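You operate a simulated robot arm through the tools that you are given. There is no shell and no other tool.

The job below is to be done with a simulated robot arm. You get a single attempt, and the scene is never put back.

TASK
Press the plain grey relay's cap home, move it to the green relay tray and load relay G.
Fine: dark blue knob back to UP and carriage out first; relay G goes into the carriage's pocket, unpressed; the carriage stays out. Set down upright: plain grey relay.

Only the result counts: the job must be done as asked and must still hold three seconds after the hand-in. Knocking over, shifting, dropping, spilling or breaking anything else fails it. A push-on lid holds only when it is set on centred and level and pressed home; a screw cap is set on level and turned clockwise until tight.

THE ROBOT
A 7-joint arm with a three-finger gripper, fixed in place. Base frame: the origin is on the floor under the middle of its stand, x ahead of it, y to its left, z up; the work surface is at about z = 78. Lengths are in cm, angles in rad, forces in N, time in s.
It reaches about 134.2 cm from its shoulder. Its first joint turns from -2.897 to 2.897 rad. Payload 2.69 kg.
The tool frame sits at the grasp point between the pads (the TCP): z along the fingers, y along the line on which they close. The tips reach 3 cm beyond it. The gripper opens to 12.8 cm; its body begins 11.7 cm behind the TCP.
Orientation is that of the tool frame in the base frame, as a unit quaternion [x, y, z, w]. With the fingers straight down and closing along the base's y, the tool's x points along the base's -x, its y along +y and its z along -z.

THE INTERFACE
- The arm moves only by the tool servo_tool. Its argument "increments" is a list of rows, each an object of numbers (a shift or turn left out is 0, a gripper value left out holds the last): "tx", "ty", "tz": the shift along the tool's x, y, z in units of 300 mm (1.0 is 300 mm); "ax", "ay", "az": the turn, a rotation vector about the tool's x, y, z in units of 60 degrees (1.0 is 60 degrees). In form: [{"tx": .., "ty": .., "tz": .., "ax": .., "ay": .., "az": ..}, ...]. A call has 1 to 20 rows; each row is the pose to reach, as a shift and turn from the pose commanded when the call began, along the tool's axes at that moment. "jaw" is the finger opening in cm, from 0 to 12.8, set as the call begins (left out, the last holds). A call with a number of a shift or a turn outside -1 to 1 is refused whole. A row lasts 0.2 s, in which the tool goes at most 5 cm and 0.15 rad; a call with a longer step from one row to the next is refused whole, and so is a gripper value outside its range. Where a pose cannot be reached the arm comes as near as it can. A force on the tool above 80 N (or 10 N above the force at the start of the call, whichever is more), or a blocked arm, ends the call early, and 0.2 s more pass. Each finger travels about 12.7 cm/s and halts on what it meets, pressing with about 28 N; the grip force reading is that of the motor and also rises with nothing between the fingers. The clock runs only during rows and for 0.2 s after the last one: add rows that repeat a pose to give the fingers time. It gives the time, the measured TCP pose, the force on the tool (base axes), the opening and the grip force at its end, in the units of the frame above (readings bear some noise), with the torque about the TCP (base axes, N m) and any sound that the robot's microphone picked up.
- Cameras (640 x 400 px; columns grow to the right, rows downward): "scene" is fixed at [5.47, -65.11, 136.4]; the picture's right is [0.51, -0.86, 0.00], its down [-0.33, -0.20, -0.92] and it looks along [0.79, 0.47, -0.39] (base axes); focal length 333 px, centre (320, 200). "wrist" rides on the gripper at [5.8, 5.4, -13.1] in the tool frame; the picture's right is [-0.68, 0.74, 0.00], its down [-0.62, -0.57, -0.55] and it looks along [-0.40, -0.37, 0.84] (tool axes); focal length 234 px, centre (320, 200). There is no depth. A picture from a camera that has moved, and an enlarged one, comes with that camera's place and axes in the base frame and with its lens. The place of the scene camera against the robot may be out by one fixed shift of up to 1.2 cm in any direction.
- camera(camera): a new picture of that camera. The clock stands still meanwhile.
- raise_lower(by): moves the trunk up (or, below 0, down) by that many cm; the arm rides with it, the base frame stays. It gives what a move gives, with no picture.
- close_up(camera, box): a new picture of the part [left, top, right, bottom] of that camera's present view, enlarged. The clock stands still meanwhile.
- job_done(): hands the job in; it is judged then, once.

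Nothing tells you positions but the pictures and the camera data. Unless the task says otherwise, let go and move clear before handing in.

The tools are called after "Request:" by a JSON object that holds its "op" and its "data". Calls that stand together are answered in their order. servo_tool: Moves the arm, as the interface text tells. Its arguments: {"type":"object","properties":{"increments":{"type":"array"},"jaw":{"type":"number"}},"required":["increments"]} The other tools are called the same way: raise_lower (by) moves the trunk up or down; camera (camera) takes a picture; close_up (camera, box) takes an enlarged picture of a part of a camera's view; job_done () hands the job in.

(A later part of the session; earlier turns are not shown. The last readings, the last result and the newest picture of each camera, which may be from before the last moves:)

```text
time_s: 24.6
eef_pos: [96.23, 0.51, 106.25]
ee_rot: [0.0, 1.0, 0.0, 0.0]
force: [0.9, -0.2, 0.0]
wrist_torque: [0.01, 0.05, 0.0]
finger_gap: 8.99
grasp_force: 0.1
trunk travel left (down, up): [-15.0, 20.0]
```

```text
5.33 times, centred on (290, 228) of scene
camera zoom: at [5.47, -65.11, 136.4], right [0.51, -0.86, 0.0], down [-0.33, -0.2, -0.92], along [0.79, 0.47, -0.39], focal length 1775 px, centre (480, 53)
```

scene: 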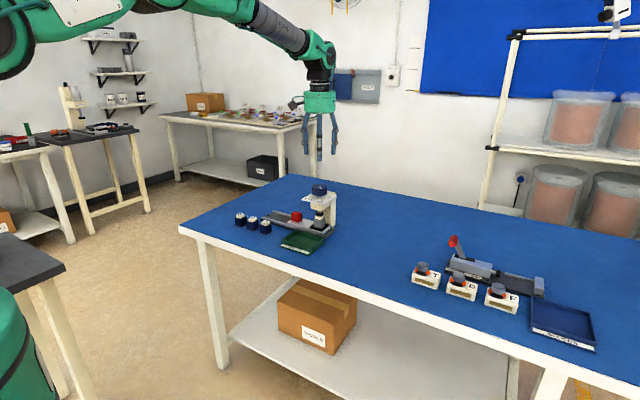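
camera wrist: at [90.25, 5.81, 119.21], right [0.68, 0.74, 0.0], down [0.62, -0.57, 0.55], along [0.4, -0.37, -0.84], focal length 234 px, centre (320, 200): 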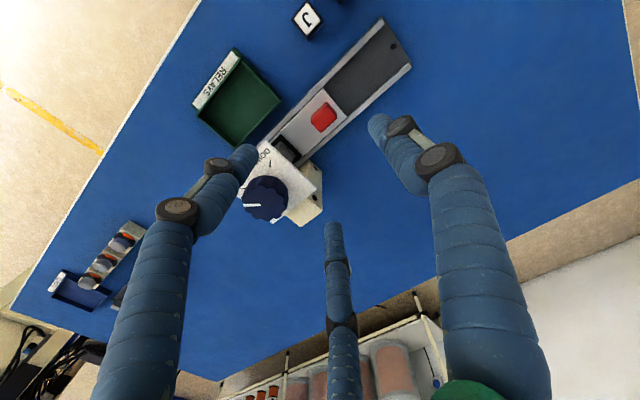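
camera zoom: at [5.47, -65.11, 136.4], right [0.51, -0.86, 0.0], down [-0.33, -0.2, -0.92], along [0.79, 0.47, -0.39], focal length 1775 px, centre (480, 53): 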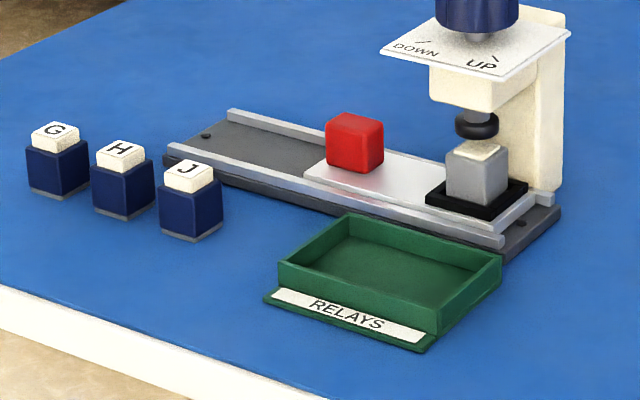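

The handle is about 2.3 × 3.1 × 3 cm at roughly (97.3, 0.2), top z ≈ 83; carriage slides along +y. I rotate 60° so one finger sits on its press side, and descend part way.

Request:
{"op": "servo_tool", "data": {"increments": [{"tx": -0.0367, "ty": 0.02, "tz": 0.05, "az": 0.125}, {"tx": -0.0367, "ty": 0.02, "tz": 0.1, "az": 0.25}, {"tx": -0.0367, "ty": 0.02, "tz": 0.15, "az": 0.375}, {"tx": -0.0367, "ty": 0.02, "tz": 0.2, "az": 0.5}, {"tx": -0.0367, "ty": 0.02, "tz": 0.25, "az": 0.625}, {"tx": -0.0367, "ty": 0.02, "tz": 0.3, "az": 0.75}, {"tx": -0.0367, "ty": 0.02, "tz": 0.35, "az": 0.875}, {"tx": -0.0367, "ty": 0.02, "tz": 0.4, "az": 1.0}, {"tx": -0.0367, "ty": 0.02, "tz": 0.45, "az": 1.0}, {"tx": -0.0367, "ty": 0.02, "tz": 0.45, "az": 1.0}], "jaw": 5.4}}

Request:
{"op": "camera", "data": {"camera": "wrist"}}

Request:
{"op": "close_up", "data": {"camera": "scene", "box": [230, 150, 350, 250]}}

```text
time_s: 26.8
eef_pos: [97.3, 1.14, 92.73]
ee_rot: [0.501, 0.866, -0.001, -0.001]
force: [0.2, 0.5, 0.0]
wrist_torque: [0.02, 0.02, 0.01]
finger_gap: 5.44
grasp_force: 0.0
trunk travel left (down, up): [-15.0, 20.0]
```

```text
taken
camera wrist: at [98.97, 8.9, 105.76], right [0.98, -0.22, 0.0], down [-0.18, -0.82, 0.55], along [-0.12, -0.54, -0.84], focal length 234 px, centre (320, 200)
```

wrist: 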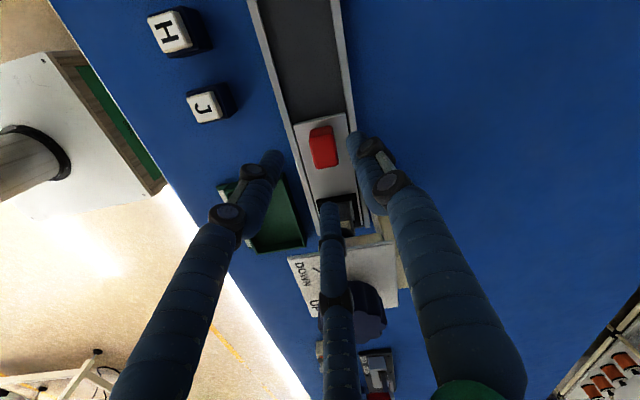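

```text
4.00 times, centred on (290, 200) of scene
camera zoom: at [5.47, -65.11, 136.4], right [0.51, -0.86, 0.0], down [-0.33, -0.2, -0.92], along [0.79, 0.47, -0.39], focal length 1331 px, centre (440, 200)
```

zoom: 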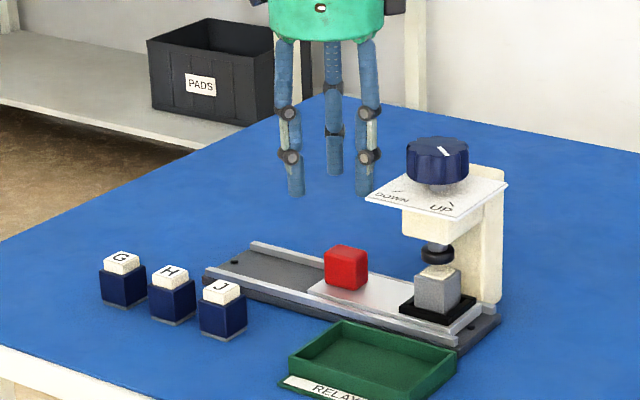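

Request:
{"op": "close_up", "data": {"camera": "wrist", "box": [280, 100, 380, 220]}}

Request:
{"op": "close_up", "data": {"camera": "scene", "box": [275, 195, 325, 235]}}

```text
3.33 times, centred on (330, 160) of wrist
camera zoom: at [98.97, 8.9, 105.76], right [0.98, -0.22, 0.0], down [-0.18, -0.82, 0.55], along [-0.12, -0.54, -0.84], focal length 781 px, centre (287, 333)
```

zoom: 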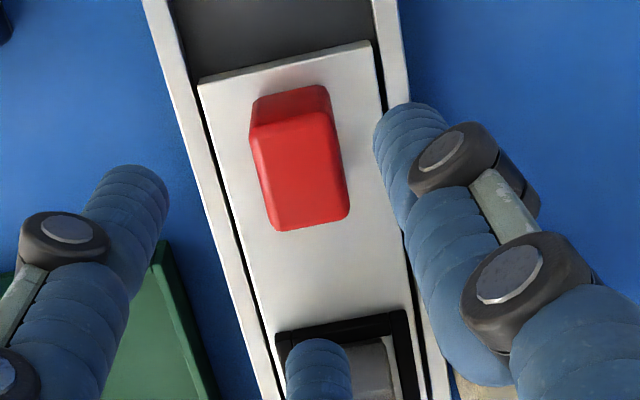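

```text
10.00 times, centred on (300, 215) of scene
camera zoom: at [5.47, -65.11, 136.4], right [0.51, -0.86, 0.0], down [-0.33, -0.2, -0.92], along [0.79, 0.47, -0.39], focal length 3328 px, centre (520, 50)
```

zoom: 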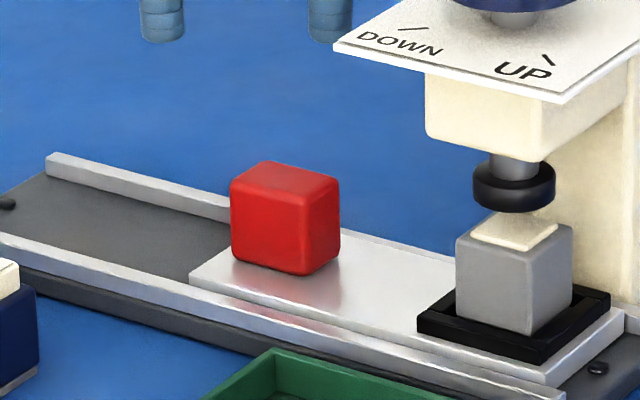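

Handle refined: centre (97.45, 0.1), top z ≈ 82.8, carriage surface z ≈ 80. I lower the fingers around it, keeping the tips about 1 cm above the carriage.

Request:
{"op": "servo_tool", "data": {"increments": [{"tx": -0.025, "ty": -0.0067, "tz": 0.05}, {"tx": -0.025, "ty": -0.0067, "tz": 0.1}, {"tx": -0.025, "ty": -0.0067, "tz": 0.15}, {"tx": -0.025, "ty": -0.0067, "tz": 0.2}, {"tx": -0.025, "ty": -0.0067, "tz": 0.25}, {"tx": -0.025, "ty": -0.0067, "tz": 0.287}, {"tx": -0.025, "ty": -0.0067, "tz": 0.287}], "jaw": 5.4}}

Request:
{"op": "close_up", "data": {"camera": "wrist", "box": [220, 60, 430, 260]}}

Request:
{"op": "close_up", "data": {"camera": "scene", "box": [260, 165, 340, 235]}}

```text
time_s: 28.4
eef_pos: [97.48, 0.3, 84.22]
ee_rot: [0.5, 0.866, 0.0, 0.001]
force: [-0.1, 0.5, 0.4]
wrist_torque: [0.03, -0.01, 0.02]
finger_gap: 5.41
grasp_force: 0.1
trunk travel left (down, up): [-15.0, 20.0]
```

```text
2.00 times, centred on (325, 160) of wrist
camera zoom: at [99.18, 8.05, 97.17], right [0.98, -0.22, 0.0], down [-0.18, -0.82, 0.55], along [-0.12, -0.54, -0.84], focal length 468 px, centre (310, 280)
```

zoom: 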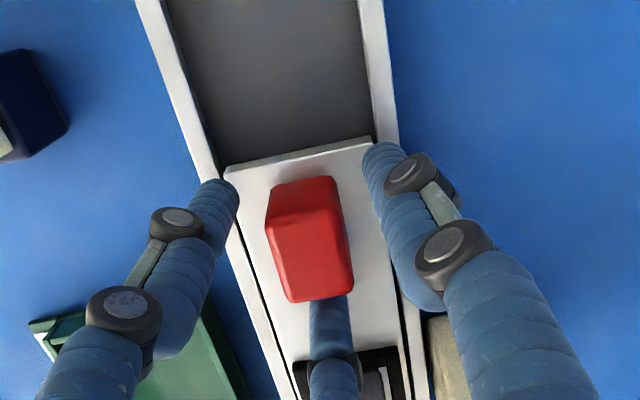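

```text
5.71 times, centred on (300, 200) of scene
camera zoom: at [5.47, -65.11, 136.4], right [0.51, -0.86, 0.0], down [-0.33, -0.2, -0.92], along [0.79, 0.47, -0.39], focal length 1902 px, centre (434, 200)
```

zoom: 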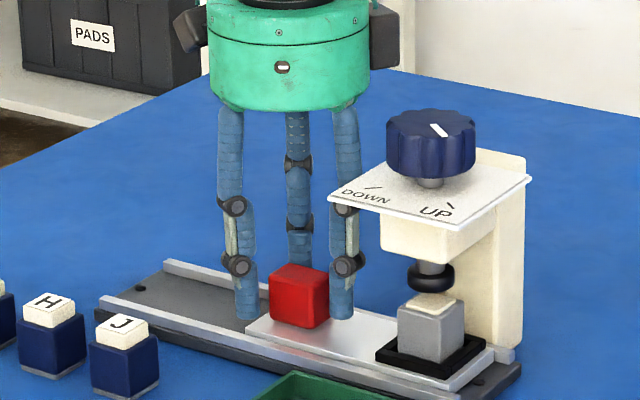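

Request:
{"op": "servo_tool", "data": {"increments": [{"tx": 0}, {"tx": 0}, {"tx": 0}, {"tx": 0}], "jaw": 2.2}}

Request:
{"op": "close_up", "data": {"camera": "wrist", "box": [220, 60, 430, 260]}}

Request:
{"op": "close_up", "data": {"camera": "scene", "box": [260, 165, 340, 235]}}

```text
time_s: 29.4
eef_pos: [97.57, 0.33, 84.09]
ee_rot: [0.5, 0.866, 0.0, 0.0]
force: [-2.2, 1.5, -0.7]
wrist_torque: [0.09, 0.1, -0.05]
finger_gap: 3.11
grasp_force: 45.6
trunk travel left (down, up): [-15.0, 20.0]
```

```text
2.00 times, centred on (325, 160) of wrist
camera zoom: at [99.15, 8.06, 97.17], right [0.98, -0.22, 0.0], down [-0.18, -0.82, 0.55], along [-0.12, -0.54, -0.84], focal length 468 px, centre (310, 280)
```

zoom: 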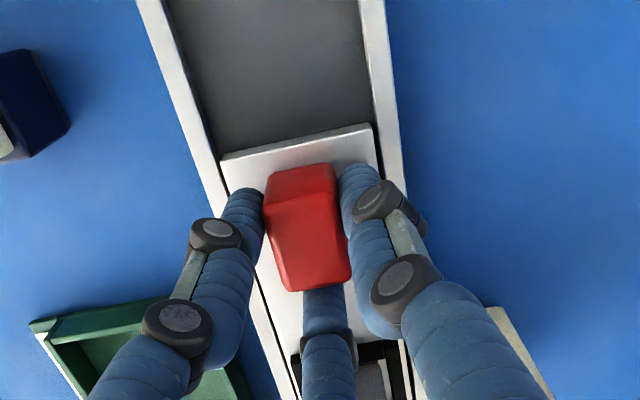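

```text
5.71 times, centred on (300, 200) of scene
camera zoom: at [5.47, -65.11, 136.4], right [0.51, -0.86, 0.0], down [-0.33, -0.2, -0.92], along [0.79, 0.47, -0.39], focal length 1902 px, centre (434, 200)
```

zoom: 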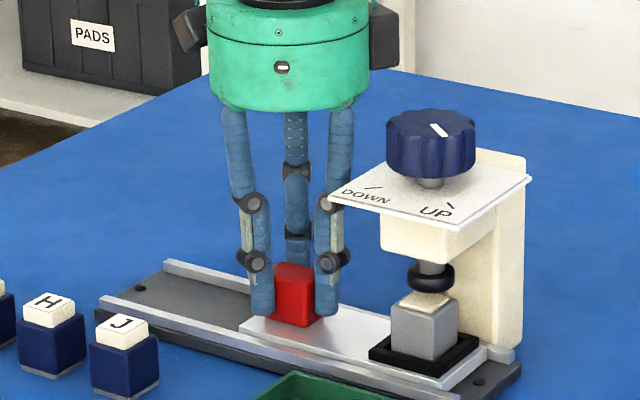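

The handle is held (the carriage already eased ~0.5 cm outward). I draw the carriage out along +y, gently and in stages.

Request:
{"op": "servo_tool", "data": {"increments": [{"tx": 0.01, "ty": 0.0058}, {"tx": 0.026, "ty": 0.015}, {"tx": 0.0462, "ty": 0.0267}, {"tx": 0.0664, "ty": 0.0383}, {"tx": 0.0866, "ty": 0.05}, {"tx": 0.1068, "ty": 0.0617}, {"tx": 0.127, "ty": 0.0733}, {"tx": 0.1472, "ty": 0.085}, {"tx": 0.1674, "ty": 0.0967}, {"tx": 0.1876, "ty": 0.1083}, {"tx": 0.2021, "ty": 0.1167}, {"tx": 0.2021, "ty": 0.1167}], "jaw": 2.2}}

Request:
{"op": "close_up", "data": {"camera": "scene", "box": [230, 165, 350, 260]}}

Request:
{"op": "camera", "data": {"camera": "wrist"}}

```text
time_s: 32.0
eef_pos: [97.48, 7.4, 84.29]
ee_rot: [0.5, 0.866, 0.0, 0.0]
force: [0.4, 1.3, -0.5]
wrist_torque: [-0.01, 0.07, 0.03]
finger_gap: 3.13
grasp_force: 44.5
trunk travel left (down, up): [-15.0, 20.0]
```

```text
4.21 times, centred on (290, 212) of scene
camera zoom: at [5.47, -65.11, 136.4], right [0.51, -0.86, 0.0], down [-0.33, -0.2, -0.92], along [0.79, 0.47, -0.39], focal length 1401 px, centre (446, 147)
```

zoom: 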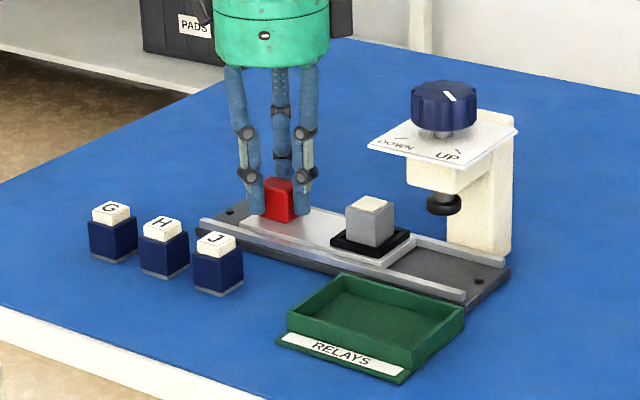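

```text
taken
camera wrist: at [99.14, 15.13, 97.17], right [0.98, -0.22, 0.0], down [-0.18, -0.82, 0.55], along [-0.12, -0.54, -0.84], focal length 234 px, centre (320, 200)
```

wrist: 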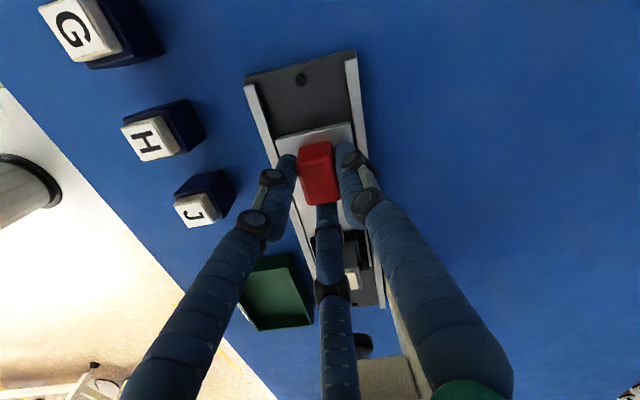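

Request:
{"op": "servo_tool", "data": {"increments": [{"tx": 0.01, "ty": 0.0058}, {"tx": 0.0231, "ty": 0.0133}, {"tx": 0.0346, "ty": 0.02}, {"tx": 0.0462, "ty": 0.0267}, {"tx": 0.0577, "ty": 0.0333}, {"tx": 0.0577, "ty": 0.0333}], "jaw": 2.2}}

Request:
{"op": "close_up", "data": {"camera": "scene", "box": [230, 165, 350, 260]}}

Request:
{"op": "camera", "data": {"camera": "wrist"}}

```text
time_s: 33.4
eef_pos: [97.47, 9.42, 84.16]
ee_rot: [0.5, 0.866, 0.0, 0.0]
force: [0.3, 1.9, 1.9]
wrist_torque: [0.08, 0.08, 0.04]
finger_gap: 3.14
grasp_force: 45.0
trunk travel left (down, up): [-15.0, 20.0]
```

```text
4.21 times, centred on (290, 212) of scene
camera zoom: at [5.47, -65.11, 136.4], right [0.51, -0.86, 0.0], down [-0.33, -0.2, -0.92], along [0.79, 0.47, -0.39], focal length 1401 px, centre (446, 147)
```

zoom: 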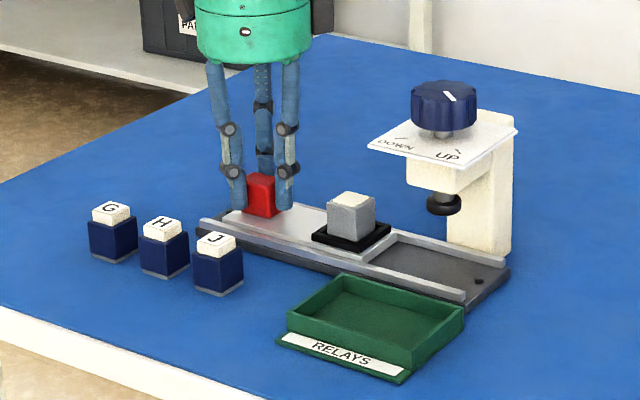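

```text
taken
camera wrist: at [99.13, 17.14, 97.18], right [0.98, -0.22, 0.0], down [-0.18, -0.82, 0.55], along [-0.12, -0.54, -0.84], focal length 234 px, centre (320, 200)
```

wrist: 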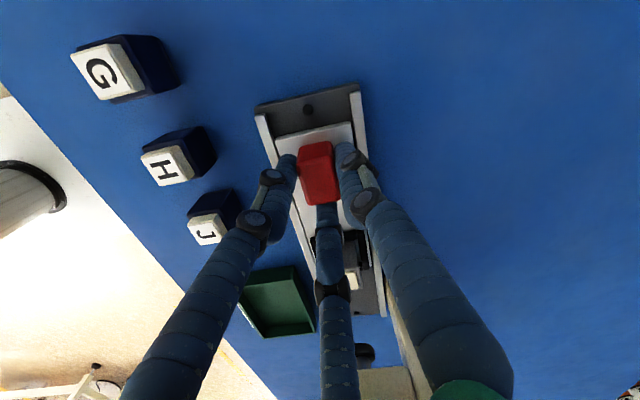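

Request:
{"op": "servo_tool", "data": {"increments": [{"tx": 0.0087, "ty": 0.005}, {"tx": 0.0173, "ty": 0.01}, {"tx": 0.026, "ty": 0.015}, {"tx": 0.0346, "ty": 0.02}, {"tx": 0.0433, "ty": 0.025}, {"tx": 0.0433, "ty": 0.025}], "jaw": 2.2}}

Request:
{"op": "close_up", "data": {"camera": "scene", "box": [230, 165, 350, 260]}}

Request:
{"op": "camera", "data": {"camera": "wrist"}}

```text
time_s: 34.8
eef_pos: [97.43, 9.78, 84.12]
ee_rot: [0.502, 0.865, -0.001, 0.001]
force: [-0.3, -79.9, 2.9]
wrist_torque: [-2.26, 0.05, -0.06]
finger_gap: 3.21
grasp_force: 44.6
trunk travel left (down, up): [-15.0, 20.0]
```

```text
4.21 times, centred on (290, 212) of scene
camera zoom: at [5.47, -65.11, 136.4], right [0.51, -0.86, 0.0], down [-0.33, -0.2, -0.92], along [0.79, 0.47, -0.39], focal length 1401 px, centre (446, 147)
```

zoom: 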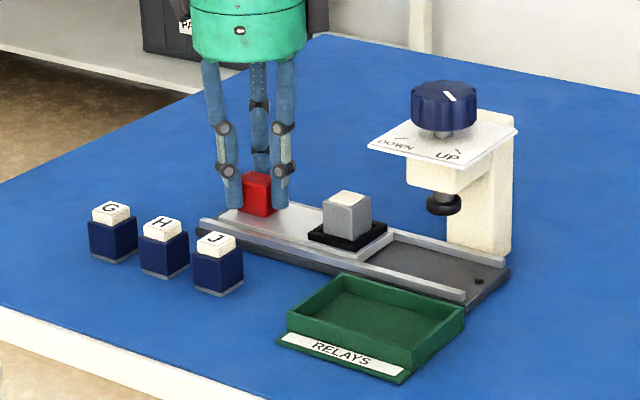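

```text
taken
camera wrist: at [99.17, 17.67, 97.16], right [0.98, -0.22, 0.0], down [-0.18, -0.81, 0.55], along [-0.12, -0.54, -0.83], focal length 234 px, centre (320, 200)
```

wrist: 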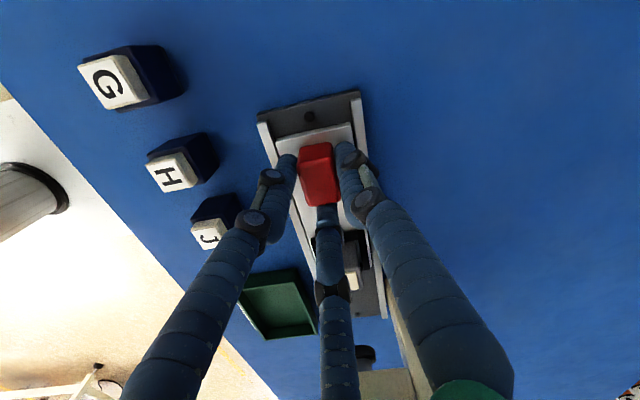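

The carriage hit its outer stop (79.9 N). I ease the command back to relax the push without pulling the carriage back in.

Request:
{"op": "servo_tool", "data": {"increments": [{"tx": -0.0087, "ty": -0.005}], "jaw": 2.2}}

```text
time_s: 35.2
eef_pos: [97.48, 9.93, 84.14]
ee_rot: [0.5, 0.866, -0.001, 0.0]
force: [-1.0, -63.5, 2.5]
wrist_torque: [-1.99, 0.24, -0.13]
finger_gap: 3.2
grasp_force: 45.1
trunk travel left (down, up): [-15.0, 20.0]
```

Request:
{"op": "servo_tool", "data": {"increments": [{"tx": -0.0115, "ty": -0.0067}, {"tx": -0.0202, "ty": -0.0117}], "jaw": 2.2}}

```text
time_s: 35.8
eef_pos: [97.42, 9.93, 84.26]
ee_rot: [0.5, 0.866, 0.002, 0.0]
force: [-1.6, -25.8, 0.5]
wrist_torque: [-0.67, 0.07, -0.09]
finger_gap: 3.16
grasp_force: 45.1
trunk travel left (down, up): [-15.0, 20.0]
```

Request:
{"op": "servo_tool", "data": {"increments": [{"tx": -0.0101, "ty": -0.0058}, {"tx": -0.0101, "ty": -0.0058}], "jaw": 2.2}}

Request:
{"op": "close_up", "data": {"camera": "wrist", "box": [220, 60, 430, 260]}}

```text
time_s: 36.4
eef_pos: [97.57, 9.57, 84.17]
ee_rot: [0.5, 0.866, -0.001, 0.0]
force: [-3.2, 2.3, 1.3]
wrist_torque: [0.78, -0.03, -0.02]
finger_gap: 3.16
grasp_force: 44.9
trunk travel left (down, up): [-15.0, 20.0]
```

```text
2.00 times, centred on (325, 160) of wrist
camera zoom: at [99.14, 17.32, 97.19], right [0.98, -0.22, 0.0], down [-0.18, -0.82, 0.55], along [-0.12, -0.53, -0.84], focal length 468 px, centre (310, 280)
```

zoom: 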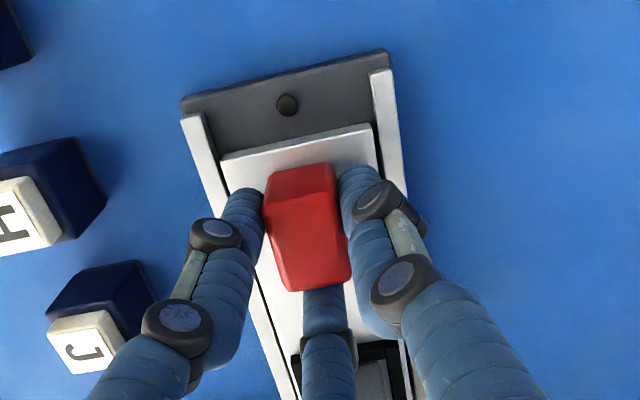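

Request:
{"op": "servo_tool", "data": {"increments": [{"tx": 0.0058, "ty": 0.0033}, {"tx": 0.0101, "ty": 0.0058}, {"tx": 0.0101, "ty": 0.0058}], "jaw": 2.2}}

Request:
{"op": "servo_tool", "data": {"increments": [{"tx": 0}, {"tx": 0}, {"tx": 0}], "jaw": 5.4}}

Request:
{"op": "close_up", "data": {"camera": "wrist", "box": [220, 60, 430, 260]}}

Request:
{"op": "close_up", "data": {"camera": "scene", "box": [230, 165, 350, 260]}}

```text
time_s: 37.2
eef_pos: [97.46, 9.75, 84.21]
ee_rot: [0.5, 0.866, 0.0, 0.0]
force: [-2.7, -0.4, 1.7]
wrist_torque: [0.08, 0.06, -0.01]
finger_gap: 3.16
grasp_force: 45.0
trunk travel left (down, up): [-15.0, 20.0]
```

```text
time_s: 38.0
eef_pos: [97.5, 9.73, 84.23]
ee_rot: [0.5, 0.866, 0.0, 0.001]
force: [0.2, -0.2, -0.6]
wrist_torque: [0.01, 0.02, -0.01]
finger_gap: 5.39
grasp_force: 0.0
trunk travel left (down, up): [-15.0, 20.0]
```

```text
2.00 times, centred on (325, 160) of wrist
camera zoom: at [99.15, 17.54, 97.16], right [0.98, -0.22, 0.0], down [-0.18, -0.82, 0.55], along [-0.12, -0.54, -0.84], focal length 468 px, centre (310, 280)
```

zoom: 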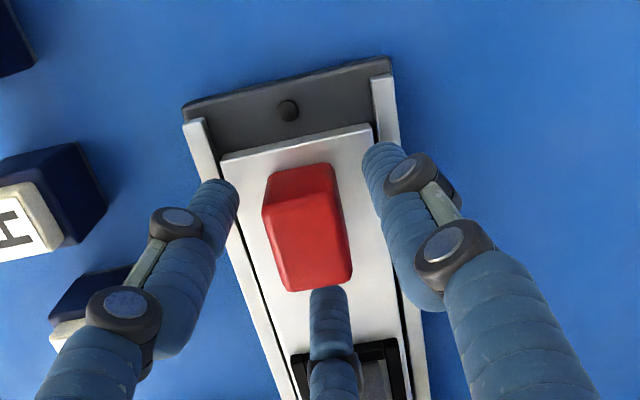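

```text
4.21 times, centred on (290, 212) of scene
camera zoom: at [5.47, -65.11, 136.4], right [0.51, -0.86, 0.0], down [-0.33, -0.2, -0.92], along [0.79, 0.47, -0.39], focal length 1401 px, centre (446, 147)
```

zoom: 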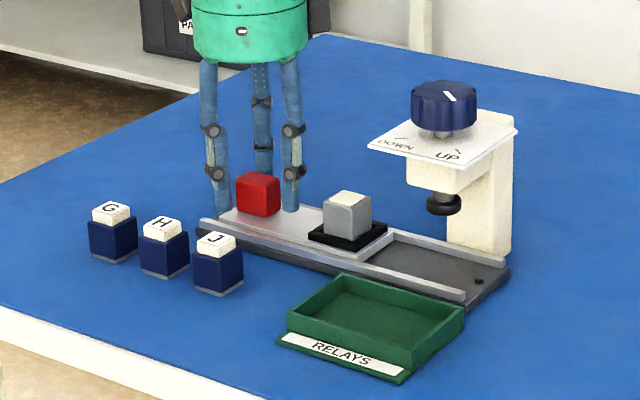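

To be sure it is fully out, I nudge the handle with the single press-side finger until it meets the stop lightly.

Request:
{"op": "servo_tool", "data": {"increments": [{"tx": 0.0144, "ty": 0.0083}, {"tx": 0.026, "ty": 0.015}, {"tx": 0.0346, "ty": 0.02}, {"tx": 0.0404, "ty": 0.0233}, {"tx": 0.0404, "ty": 0.0233}], "jaw": 5.4}}

Request:
{"op": "close_up", "data": {"camera": "wrist", "box": [220, 60, 430, 260]}}

```text
time_s: 39.2
eef_pos: [97.47, 11.07, 84.12]
ee_rot: [0.5, 0.866, 0.0, 0.001]
force: [1.2, -5.4, 0.5]
wrist_torque: [-0.14, -0.01, 0.02]
finger_gap: 5.78
grasp_force: 3.3
trunk travel left (down, up): [-15.0, 20.0]
```

```text
2.00 times, centred on (325, 160) of wrist
camera zoom: at [99.16, 18.86, 97.16], right [0.98, -0.22, 0.0], down [-0.18, -0.82, 0.55], along [-0.12, -0.54, -0.84], focal length 468 px, centre (310, 280)
```

zoom: 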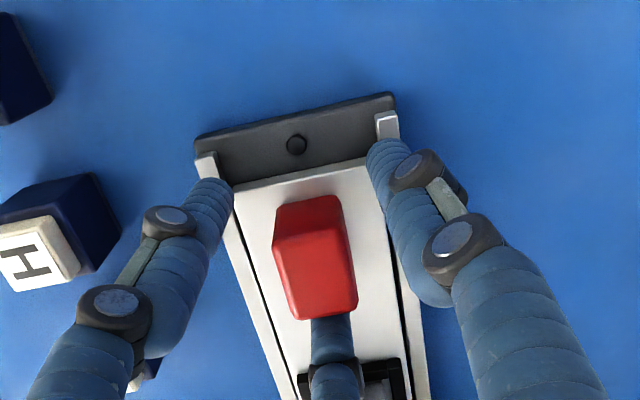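

Request:
{"op": "servo_tool", "data": {"increments": [{"tx": 0.0087, "ty": 0.005}, {"tx": 0.0144, "ty": 0.0083}, {"tx": 0.0144, "ty": 0.0083}], "jaw": 5.4}}

Request:
{"op": "close_up", "data": {"camera": "wrist", "box": [220, 60, 430, 260]}}

```text
time_s: 40.0
eef_pos: [97.43, 11.54, 84.06]
ee_rot: [0.501, 0.866, 0.0, 0.0]
force: [3.9, -19.0, -2.4]
wrist_torque: [-0.46, -0.13, 0.11]
finger_gap: 6.57
grasp_force: 8.5
trunk travel left (down, up): [-15.0, 20.0]
```

```text
2.00 times, centred on (325, 160) of wrist
camera zoom: at [99.16, 19.29, 97.11], right [0.98, -0.22, 0.0], down [-0.18, -0.82, 0.55], along [-0.12, -0.54, -0.84], focal length 468 px, centre (310, 280)
```

zoom: 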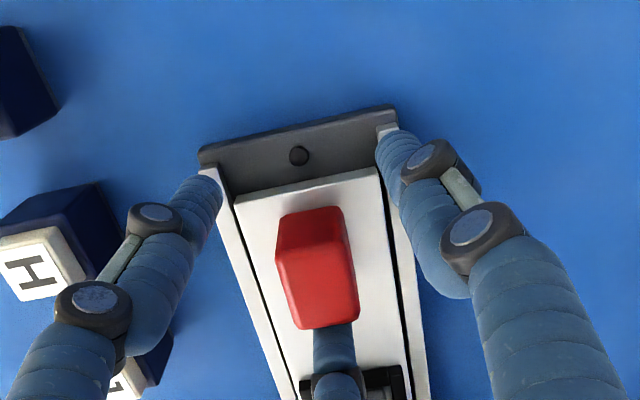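

The carriage is against its outer stop. I back the finger off, rise, and go look at the grey relay in the pocket.

Request:
{"op": "servo_tool", "data": {"increments": [{"tx": -0.0159, "ty": -0.0092}, {"tx": -0.0346, "ty": -0.02}, {"tx": -0.0346, "ty": -0.02}, {"tx": -0.0346, "ty": -0.02, "tz": -0.08}, {"tx": -0.0346, "ty": -0.02, "tz": -0.16}, {"tx": -0.0346, "ty": -0.02, "tz": -0.25}, {"tx": -0.0346, "ty": -0.02, "tz": -0.35}, {"tx": -0.0346, "ty": -0.02, "tz": -0.45}, {"tx": -0.0346, "ty": -0.02, "tz": -0.5}, {"tx": -0.0346, "ty": -0.02, "tz": -0.5}], "jaw": 5.4}}

Request:
{"op": "camera", "data": {"camera": "wrist"}}

Request:
{"op": "close_up", "data": {"camera": "scene", "box": [230, 190, 350, 265]}}

```text
time_s: 42.2
eef_pos: [97.37, 10.41, 99.26]
ee_rot: [0.5, 0.866, 0.0, 0.0]
force: [0.6, 0.3, 0.2]
wrist_torque: [-0.02, 0.01, 0.03]
finger_gap: 5.4
grasp_force: 0.0
trunk travel left (down, up): [-15.0, 20.0]
```

```text
taken
camera wrist: at [99.04, 18.17, 112.19], right [0.98, -0.22, 0.0], down [-0.18, -0.82, 0.55], along [-0.12, -0.54, -0.84], focal length 234 px, centre (320, 200)
```

wrist: 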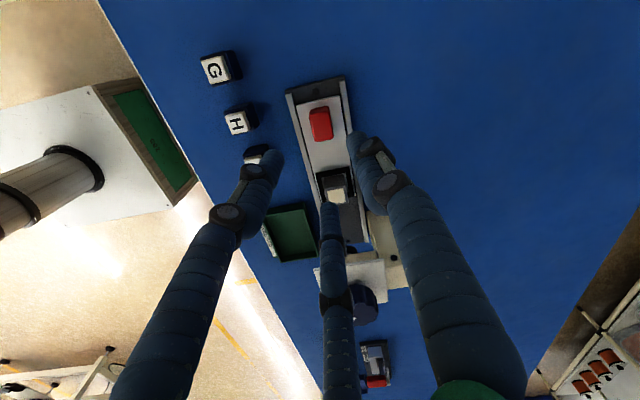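

```text
5.33 times, centred on (290, 228) of scene
camera zoom: at [5.47, -65.11, 136.4], right [0.51, -0.86, 0.0], down [-0.33, -0.2, -0.92], along [0.79, 0.47, -0.39], focal length 1775 px, centre (480, 53)
```

zoom: 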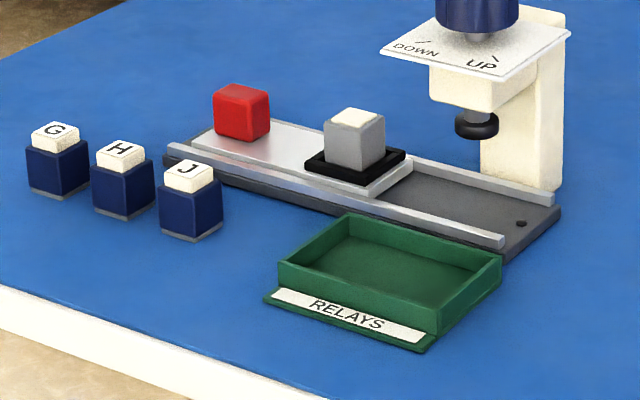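

Request:
{"op": "servo_tool", "data": {"increments": [{"tx": -0.035, "ty": -0.02, "tz": -0.02, "az": -0.11}, {"tx": -0.07, "ty": -0.04, "tz": -0.04, "az": -0.22}, {"tx": -0.105, "ty": -0.06, "tz": -0.06, "az": -0.33}, {"tx": -0.14, "ty": -0.081, "tz": -0.08, "az": -0.44}, {"tx": -0.175, "ty": -0.101, "tz": -0.1, "az": -0.55}, {"tx": -0.21, "ty": -0.121, "tz": -0.1, "az": -0.66}, {"tx": -0.245, "ty": -0.141, "tz": -0.1, "az": -0.77}, {"tx": -0.28, "ty": -0.162, "tz": -0.1, "az": -0.88}, {"tx": -0.309, "ty": -0.178, "tz": -0.1, "az": -1.0}, {"tx": -0.309, "ty": -0.178, "tz": -0.1, "az": -1.0}], "jaw": 7}}

Request:
{"op": "camera", "data": {"camera": "wrist"}}

Request:
{"op": "close_up", "data": {"camera": "wrist", "box": [260, 70, 380, 190]}}

Request:
{"op": "close_up", "data": {"camera": "wrist", "box": [180, 0, 440, 170]}}

```text
time_s: 44.4
eef_pos: [97.42, -0.24, 102.22]
ee_rot: [0.0, 1.0, 0.0, 0.001]
force: [-0.1, 0.5, 0.1]
wrist_torque: [-0.01, 0.0, -0.03]
finger_gap: 6.97
grasp_force: 0.0
trunk travel left (down, up): [-15.0, 20.0]
```

```text
taken
camera wrist: at [91.54, 5.08, 115.21], right [0.68, 0.74, 0.0], down [0.62, -0.57, 0.55], along [0.4, -0.37, -0.84], focal length 234 px, centre (320, 200)
```

wrist: 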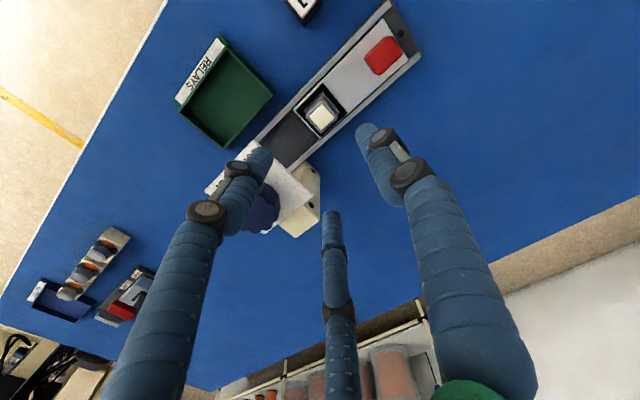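

```text
3.33 times, centred on (320, 130) of wrist
camera zoom: at [91.54, 5.08, 115.21], right [0.68, 0.74, 0.0], down [0.62, -0.57, 0.55], along [0.4, -0.37, -0.84], focal length 781 px, centre (320, 433)
```

zoom: 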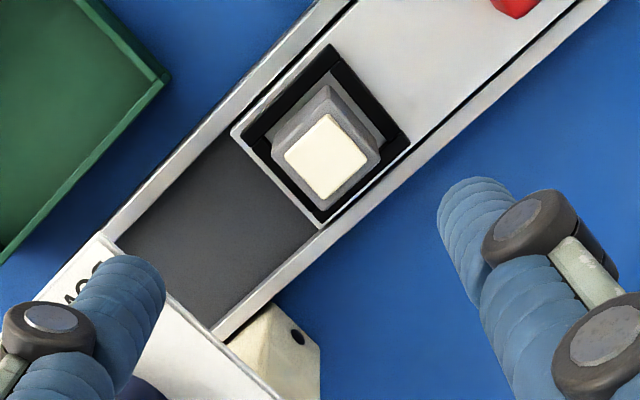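

```text
2.35 times, centred on (310, 85) of wrist
camera zoom: at [91.54, 5.08, 115.21], right [0.68, 0.74, 0.0], down [0.62, -0.57, 0.55], along [0.4, -0.37, -0.84], focal length 551 px, centre (344, 471)
```

zoom: 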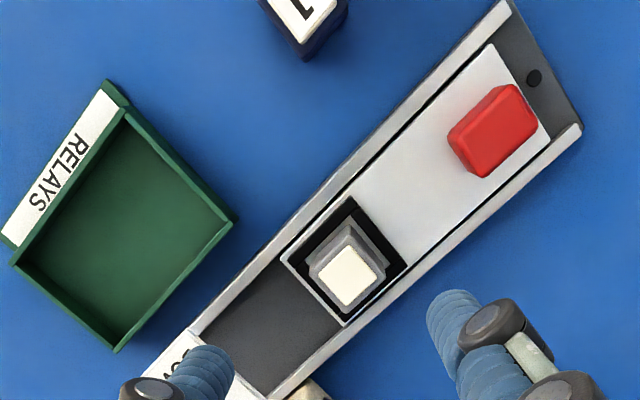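

The pressed grey relay sits at about (97.3, 0.1) in the pocket; the tray spans x 83.3–91.1, y −15.0 to −3.4. I'll use a corner grasp (gripper −15°), lowering part way first to refine.

Request:
{"op": "servo_tool", "data": {"increments": [{"tx": 0.0093, "ty": 0.0067, "tz": 0.05, "az": -0.1}, {"tx": 0.0093, "ty": 0.0067, "tz": 0.11, "az": -0.2}, {"tx": 0.0093, "ty": 0.0067, "tz": 0.18, "az": -0.25}, {"tx": 0.0093, "ty": 0.0067, "tz": 0.25, "az": -0.25}, {"tx": 0.0093, "ty": 0.0067, "tz": 0.3, "az": -0.25}, {"tx": 0.0093, "ty": 0.0067, "tz": 0.3, "az": -0.25}], "jaw": 6.4}}

Request:
{"op": "camera", "data": {"camera": "wrist"}}

Request:
{"op": "close_up", "data": {"camera": "wrist", "box": [250, 80, 370, 200]}}

Request:
{"op": "close_up", "data": {"camera": "scene", "box": [270, 150, 350, 235]}}

```text
time_s: 45.8
eef_pos: [97.2, -0.03, 93.21]
ee_rot: [-0.131, 0.991, 0.0, -0.001]
force: [0.1, 0.9, 0.8]
wrist_torque: [0.04, 0.05, -0.05]
finger_gap: 6.42
grasp_force: 0.0
trunk travel left (down, up): [-15.0, 20.0]
```

```text
taken
camera wrist: at [90.18, 3.65, 106.2], right [0.46, 0.89, 0.0], down [0.74, -0.39, 0.55], along [0.49, -0.25, -0.84], focal length 234 px, centre (320, 200)
```

wrist: 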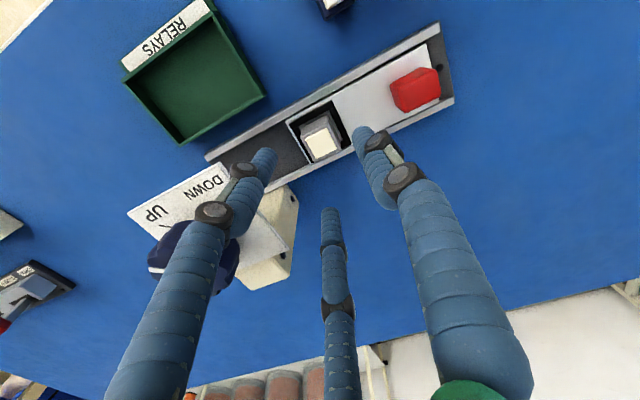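

```text
3.33 times, centred on (310, 140) of wrist
camera zoom: at [90.18, 3.65, 106.2], right [0.46, 0.89, 0.0], down [0.74, -0.39, 0.55], along [0.49, -0.25, -0.84], focal length 781 px, centre (353, 400)
```

zoom: 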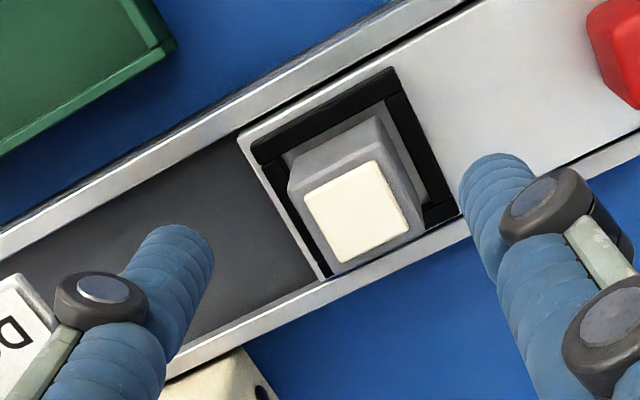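

```text
4.71 times, centred on (310, 192) of scene
camera zoom: at [5.47, -65.11, 136.4], right [0.51, -0.86, 0.0], down [-0.33, -0.2, -0.92], along [0.79, 0.47, -0.39], focal length 1566 px, centre (367, 235)
```

zoom: 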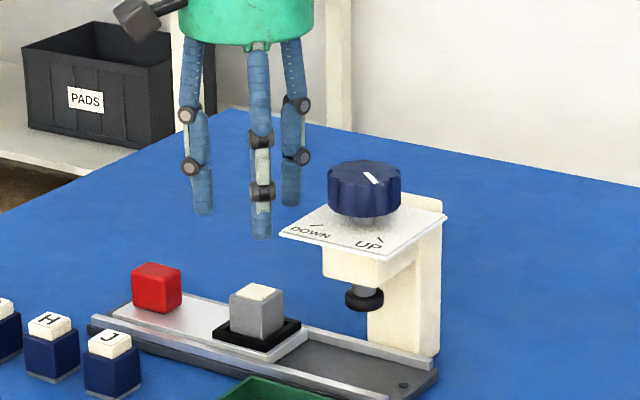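

Relay centre confirmed at (97.38, 0.05), cap top z ≈ 83.4. I descend with the fingertips kept above the pocket frame.

Request:
{"op": "servo_tool", "data": {"increments": [{"tx": 0.001, "ty": -0.003, "tz": 0.06}, {"tx": 0.001, "ty": -0.003, "tz": 0.12}, {"tx": 0.001, "ty": -0.003, "tz": 0.18}, {"tx": 0.001, "ty": -0.003, "tz": 0.23}, {"tx": 0.001, "ty": -0.003, "tz": 0.26}, {"tx": 0.001, "ty": -0.003, "tz": 0.281}, {"tx": 0.001, "ty": -0.003, "tz": 0.281}], "jaw": 6.4}}

Request:
{"op": "close_up", "data": {"camera": "wrist", "box": [220, 60, 430, 260]}}

Request:
{"op": "close_up", "data": {"camera": "scene", "box": [280, 185, 330, 230]}}

```text
time_s: 47.4
eef_pos: [97.33, -0.07, 84.64]
ee_rot: [-0.131, 0.991, 0.0, 0.0]
force: [-0.3, -0.6, 0.9]
wrist_torque: [-0.02, -0.02, 0.02]
finger_gap: 6.41
grasp_force: 0.0
trunk travel left (down, up): [-15.0, 20.0]
```

```text
2.00 times, centred on (325, 160) of wrist
camera zoom: at [90.09, 3.55, 97.72], right [0.46, 0.89, 0.0], down [0.74, -0.39, 0.55], along [0.49, -0.25, -0.84], focal length 468 px, centre (310, 280)
```

zoom: 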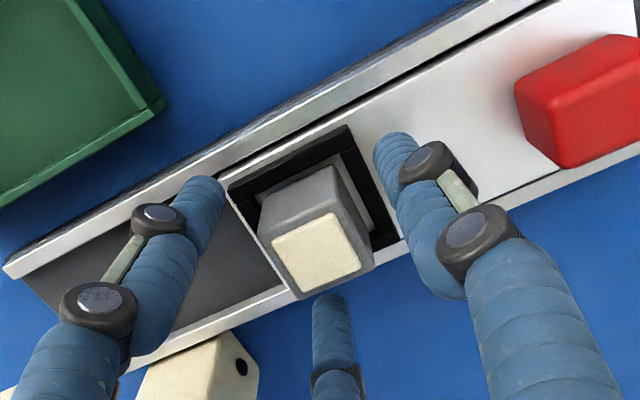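

```text
8.89 times, centred on (305, 208) of scene
camera zoom: at [5.47, -65.11, 136.4], right [0.51, -0.86, 0.0], down [-0.33, -0.2, -0.92], along [0.79, 0.47, -0.39], focal length 2958 px, centre (453, 133)
```

zoom: 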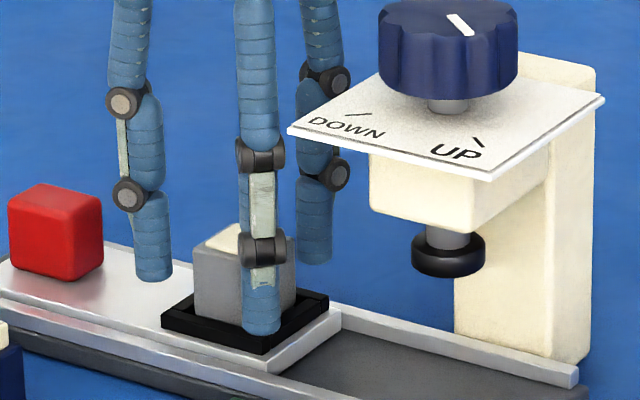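

The three fingers surround the relay: one at its corner, two on faces, tips above the frame. I close on it.

Request:
{"op": "servo_tool", "data": {"increments": [{"tx": 0}, {"tx": 0}, {"tx": 0}, {"tx": 0}, {"tx": 0}], "jaw": 2.8}}

Request:
{"op": "close_up", "data": {"camera": "wrist", "box": [220, 60, 430, 260]}}

Request:
{"op": "close_up", "data": {"camera": "scene", "box": [280, 185, 330, 230]}}

```text
time_s: 48.6
eef_pos: [97.18, -0.1, 84.71]
ee_rot: [-0.131, 0.991, 0.0, 0.0]
force: [-0.6, -0.7, 1.6]
wrist_torque: [0.04, -0.02, 0.01]
finger_gap: 3.7
grasp_force: 27.7
trunk travel left (down, up): [-15.0, 20.0]
```

```text
2.00 times, centred on (325, 160) of wrist
camera zoom: at [90.07, 3.55, 97.73], right [0.46, 0.89, 0.0], down [0.74, -0.39, 0.55], along [0.49, -0.25, -0.84], focal length 468 px, centre (310, 280)
```

zoom: 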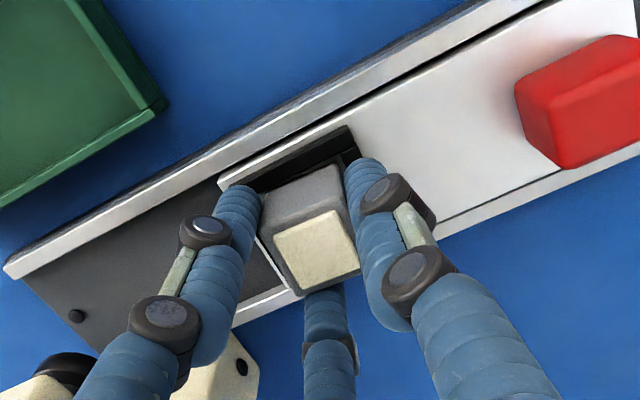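

```text
8.89 times, centred on (305, 208) of scene
camera zoom: at [5.47, -65.11, 136.4], right [0.51, -0.86, 0.0], down [-0.33, -0.2, -0.92], along [0.79, 0.47, -0.39], focal length 2958 px, centre (453, 133)
```

zoom: 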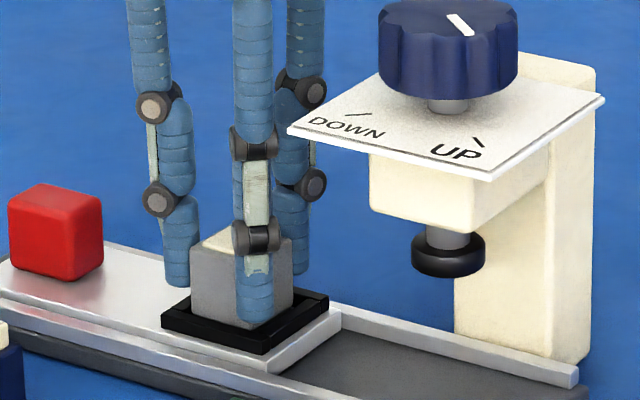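

Gripped at a 3.7 cm gap, as predicted, and the relay stays upright. I lift gently and check.

Request:
{"op": "servo_tool", "data": {"increments": [{"tz": -0.01}, {"tz": -0.02}, {"tz": -0.04}, {"tz": -0.06}, {"tz": -0.08}, {"tz": -0.1}, {"tz": -0.1}], "jaw": 2.8}}

Request:
{"op": "close_up", "data": {"camera": "scene", "box": [280, 170, 340, 230]}}

Request:
{"op": "close_up", "data": {"camera": "wrist", "box": [220, 60, 430, 260]}}

```text
time_s: 50.2
eef_pos: [97.24, -0.14, 87.8]
ee_rot: [-0.13, 0.991, 0.0, 0.001]
force: [-0.1, 0.3, -0.1]
wrist_torque: [0.02, -0.02, -0.05]
finger_gap: 3.75
grasp_force: 28.3
trunk travel left (down, up): [-15.0, 20.0]
```

```text
6.67 times, centred on (310, 200) of scene
camera zoom: at [5.47, -65.11, 136.4], right [0.51, -0.86, 0.0], down [-0.33, -0.2, -0.92], along [0.79, 0.47, -0.39], focal length 2218 px, centre (387, 200)
```

zoom: 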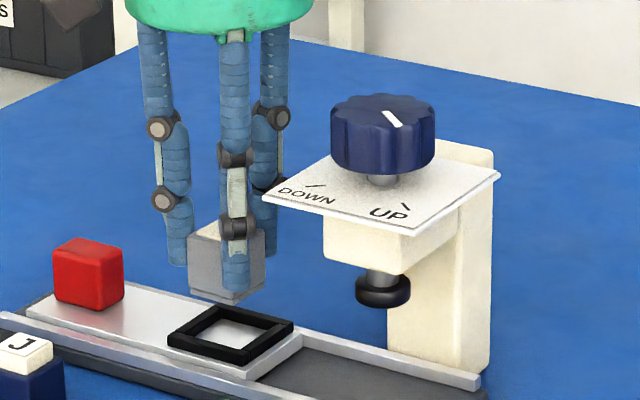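

```text
2.00 times, centred on (325, 160) of wrist
camera zoom: at [90.07, 3.55, 100.78], right [0.46, 0.89, 0.0], down [0.74, -0.39, 0.55], along [0.49, -0.25, -0.84], focal length 468 px, centre (310, 280)
```

zoom: 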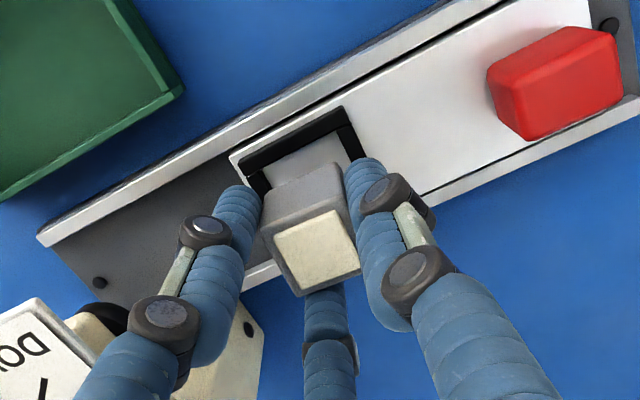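

Lifted cleanly and level. I raise it, carry it in −x clear of the press, then in −y over the tray.

Request:
{"op": "servo_tool", "data": {"increments": [{"tz": -0.05}, {"tz": -0.11}, {"tz": -0.17}, {"tz": -0.22}, {"tz": -0.25}, {"tx": 0.04, "ty": 0.0107, "tz": -0.25}, {"tx": 0.1, "ty": 0.0268, "tz": -0.25}, {"tx": 0.16, "ty": 0.0429, "tz": -0.25}, {"tx": 0.22, "ty": 0.059, "tz": -0.25}, {"tx": 0.28, "ty": 0.075, "tz": -0.25}, {"tx": 0.32, "ty": 0.0858, "tz": -0.25}, {"tx": 0.335, "ty": 0.0898, "tz": -0.25}, {"tx": 0.335, "ty": 0.0898, "tz": -0.25}], "jaw": 2.8}}

Request:
{"op": "servo_tool", "data": {"increments": [{"tx": 0.01, "ty": -0.0373}, {"tx": 0.025, "ty": -0.0932}, {"tx": 0.04, "ty": -0.1492}, {"tx": 0.055, "ty": -0.205}, {"tx": 0.07, "ty": -0.261}, {"tx": 0.0803, "ty": -0.2995}, {"tx": 0.0803, "ty": -0.2995}], "jaw": 2.8}}

Request:
{"op": "camera", "data": {"camera": "wrist"}}

Request:
{"op": "close_up", "data": {"camera": "scene", "box": [250, 150, 350, 260]}}

```text
time_s: 53.0
eef_pos: [86.79, -0.05, 95.3]
ee_rot: [-0.13, 0.992, 0.0, 0.0]
force: [-0.9, 0.2, -0.2]
wrist_torque: [-0.02, 0.04, -0.04]
finger_gap: 3.71
grasp_force: 28.2
trunk travel left (down, up): [-15.0, 20.0]
```

```text
time_s: 54.6
eef_pos: [86.74, -9.52, 95.17]
ee_rot: [-0.13, 0.991, -0.001, 0.0]
force: [-0.1, -1.6, -1.2]
wrist_torque: [0.03, 0.0, -0.01]
finger_gap: 3.72
grasp_force: 28.6
trunk travel left (down, up): [-15.0, 20.0]
```

```text
taken
camera wrist: at [79.65, -5.77, 108.26], right [0.46, 0.89, 0.0], down [0.74, -0.39, 0.55], along [0.49, -0.25, -0.84], focal length 234 px, centre (320, 200)
```

wrist: 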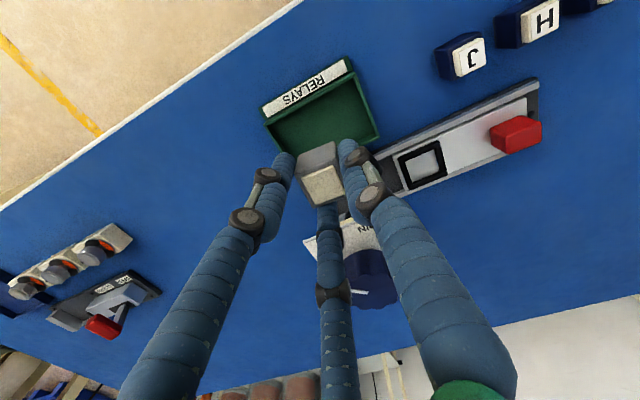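

```text
3.64 times, centred on (300, 205) of scene
camera zoom: at [5.47, -65.11, 136.4], right [0.51, -0.86, 0.0], down [-0.33, -0.2, -0.92], along [0.79, 0.47, -0.39], focal length 1210 px, centre (393, 182)
```

zoom: 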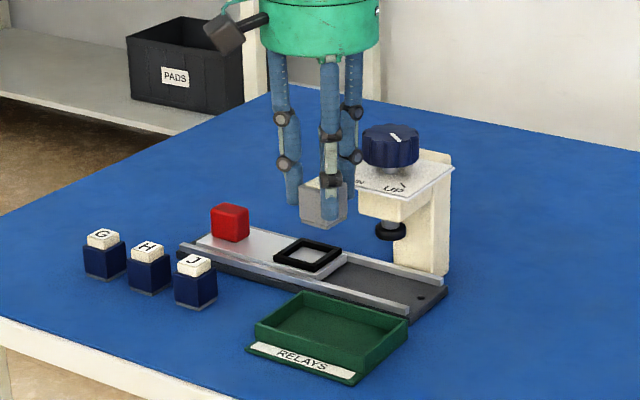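

Request:
{"op": "close_up", "data": {"camera": "wrist", "box": [240, 40, 400, 240]}}

Request:
{"op": "close_up", "data": {"camera": "scene", "box": [275, 225, 335, 260]}}

```text
2.00 times, centred on (320, 140) of wrist
camera zoom: at [79.65, -5.77, 108.26], right [0.46, 0.89, 0.0], down [0.74, -0.39, 0.55], along [0.49, -0.25, -0.84], focal length 468 px, centre (320, 320)
```

zoom: 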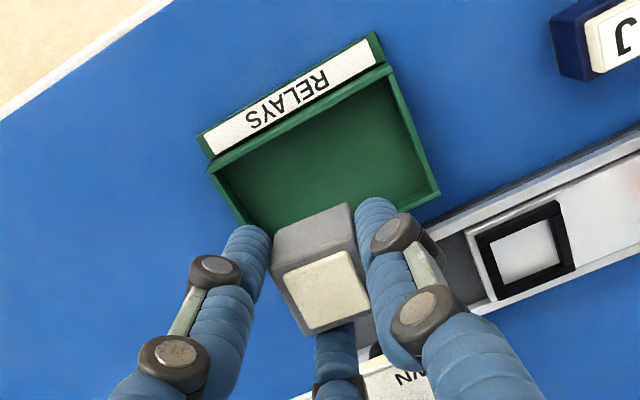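

```text
10.67 times, centred on (305, 242) of scene
camera zoom: at [5.47, -65.11, 136.4], right [0.51, -0.86, 0.0], down [-0.33, -0.2, -0.92], along [0.79, 0.47, -0.39], focal length 3550 px, centre (480, -253)
```

zoom: 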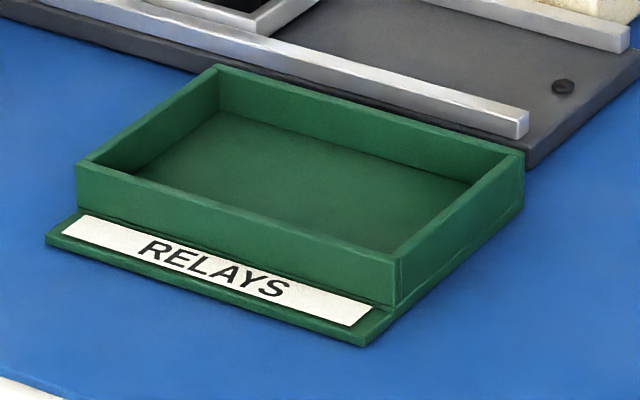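

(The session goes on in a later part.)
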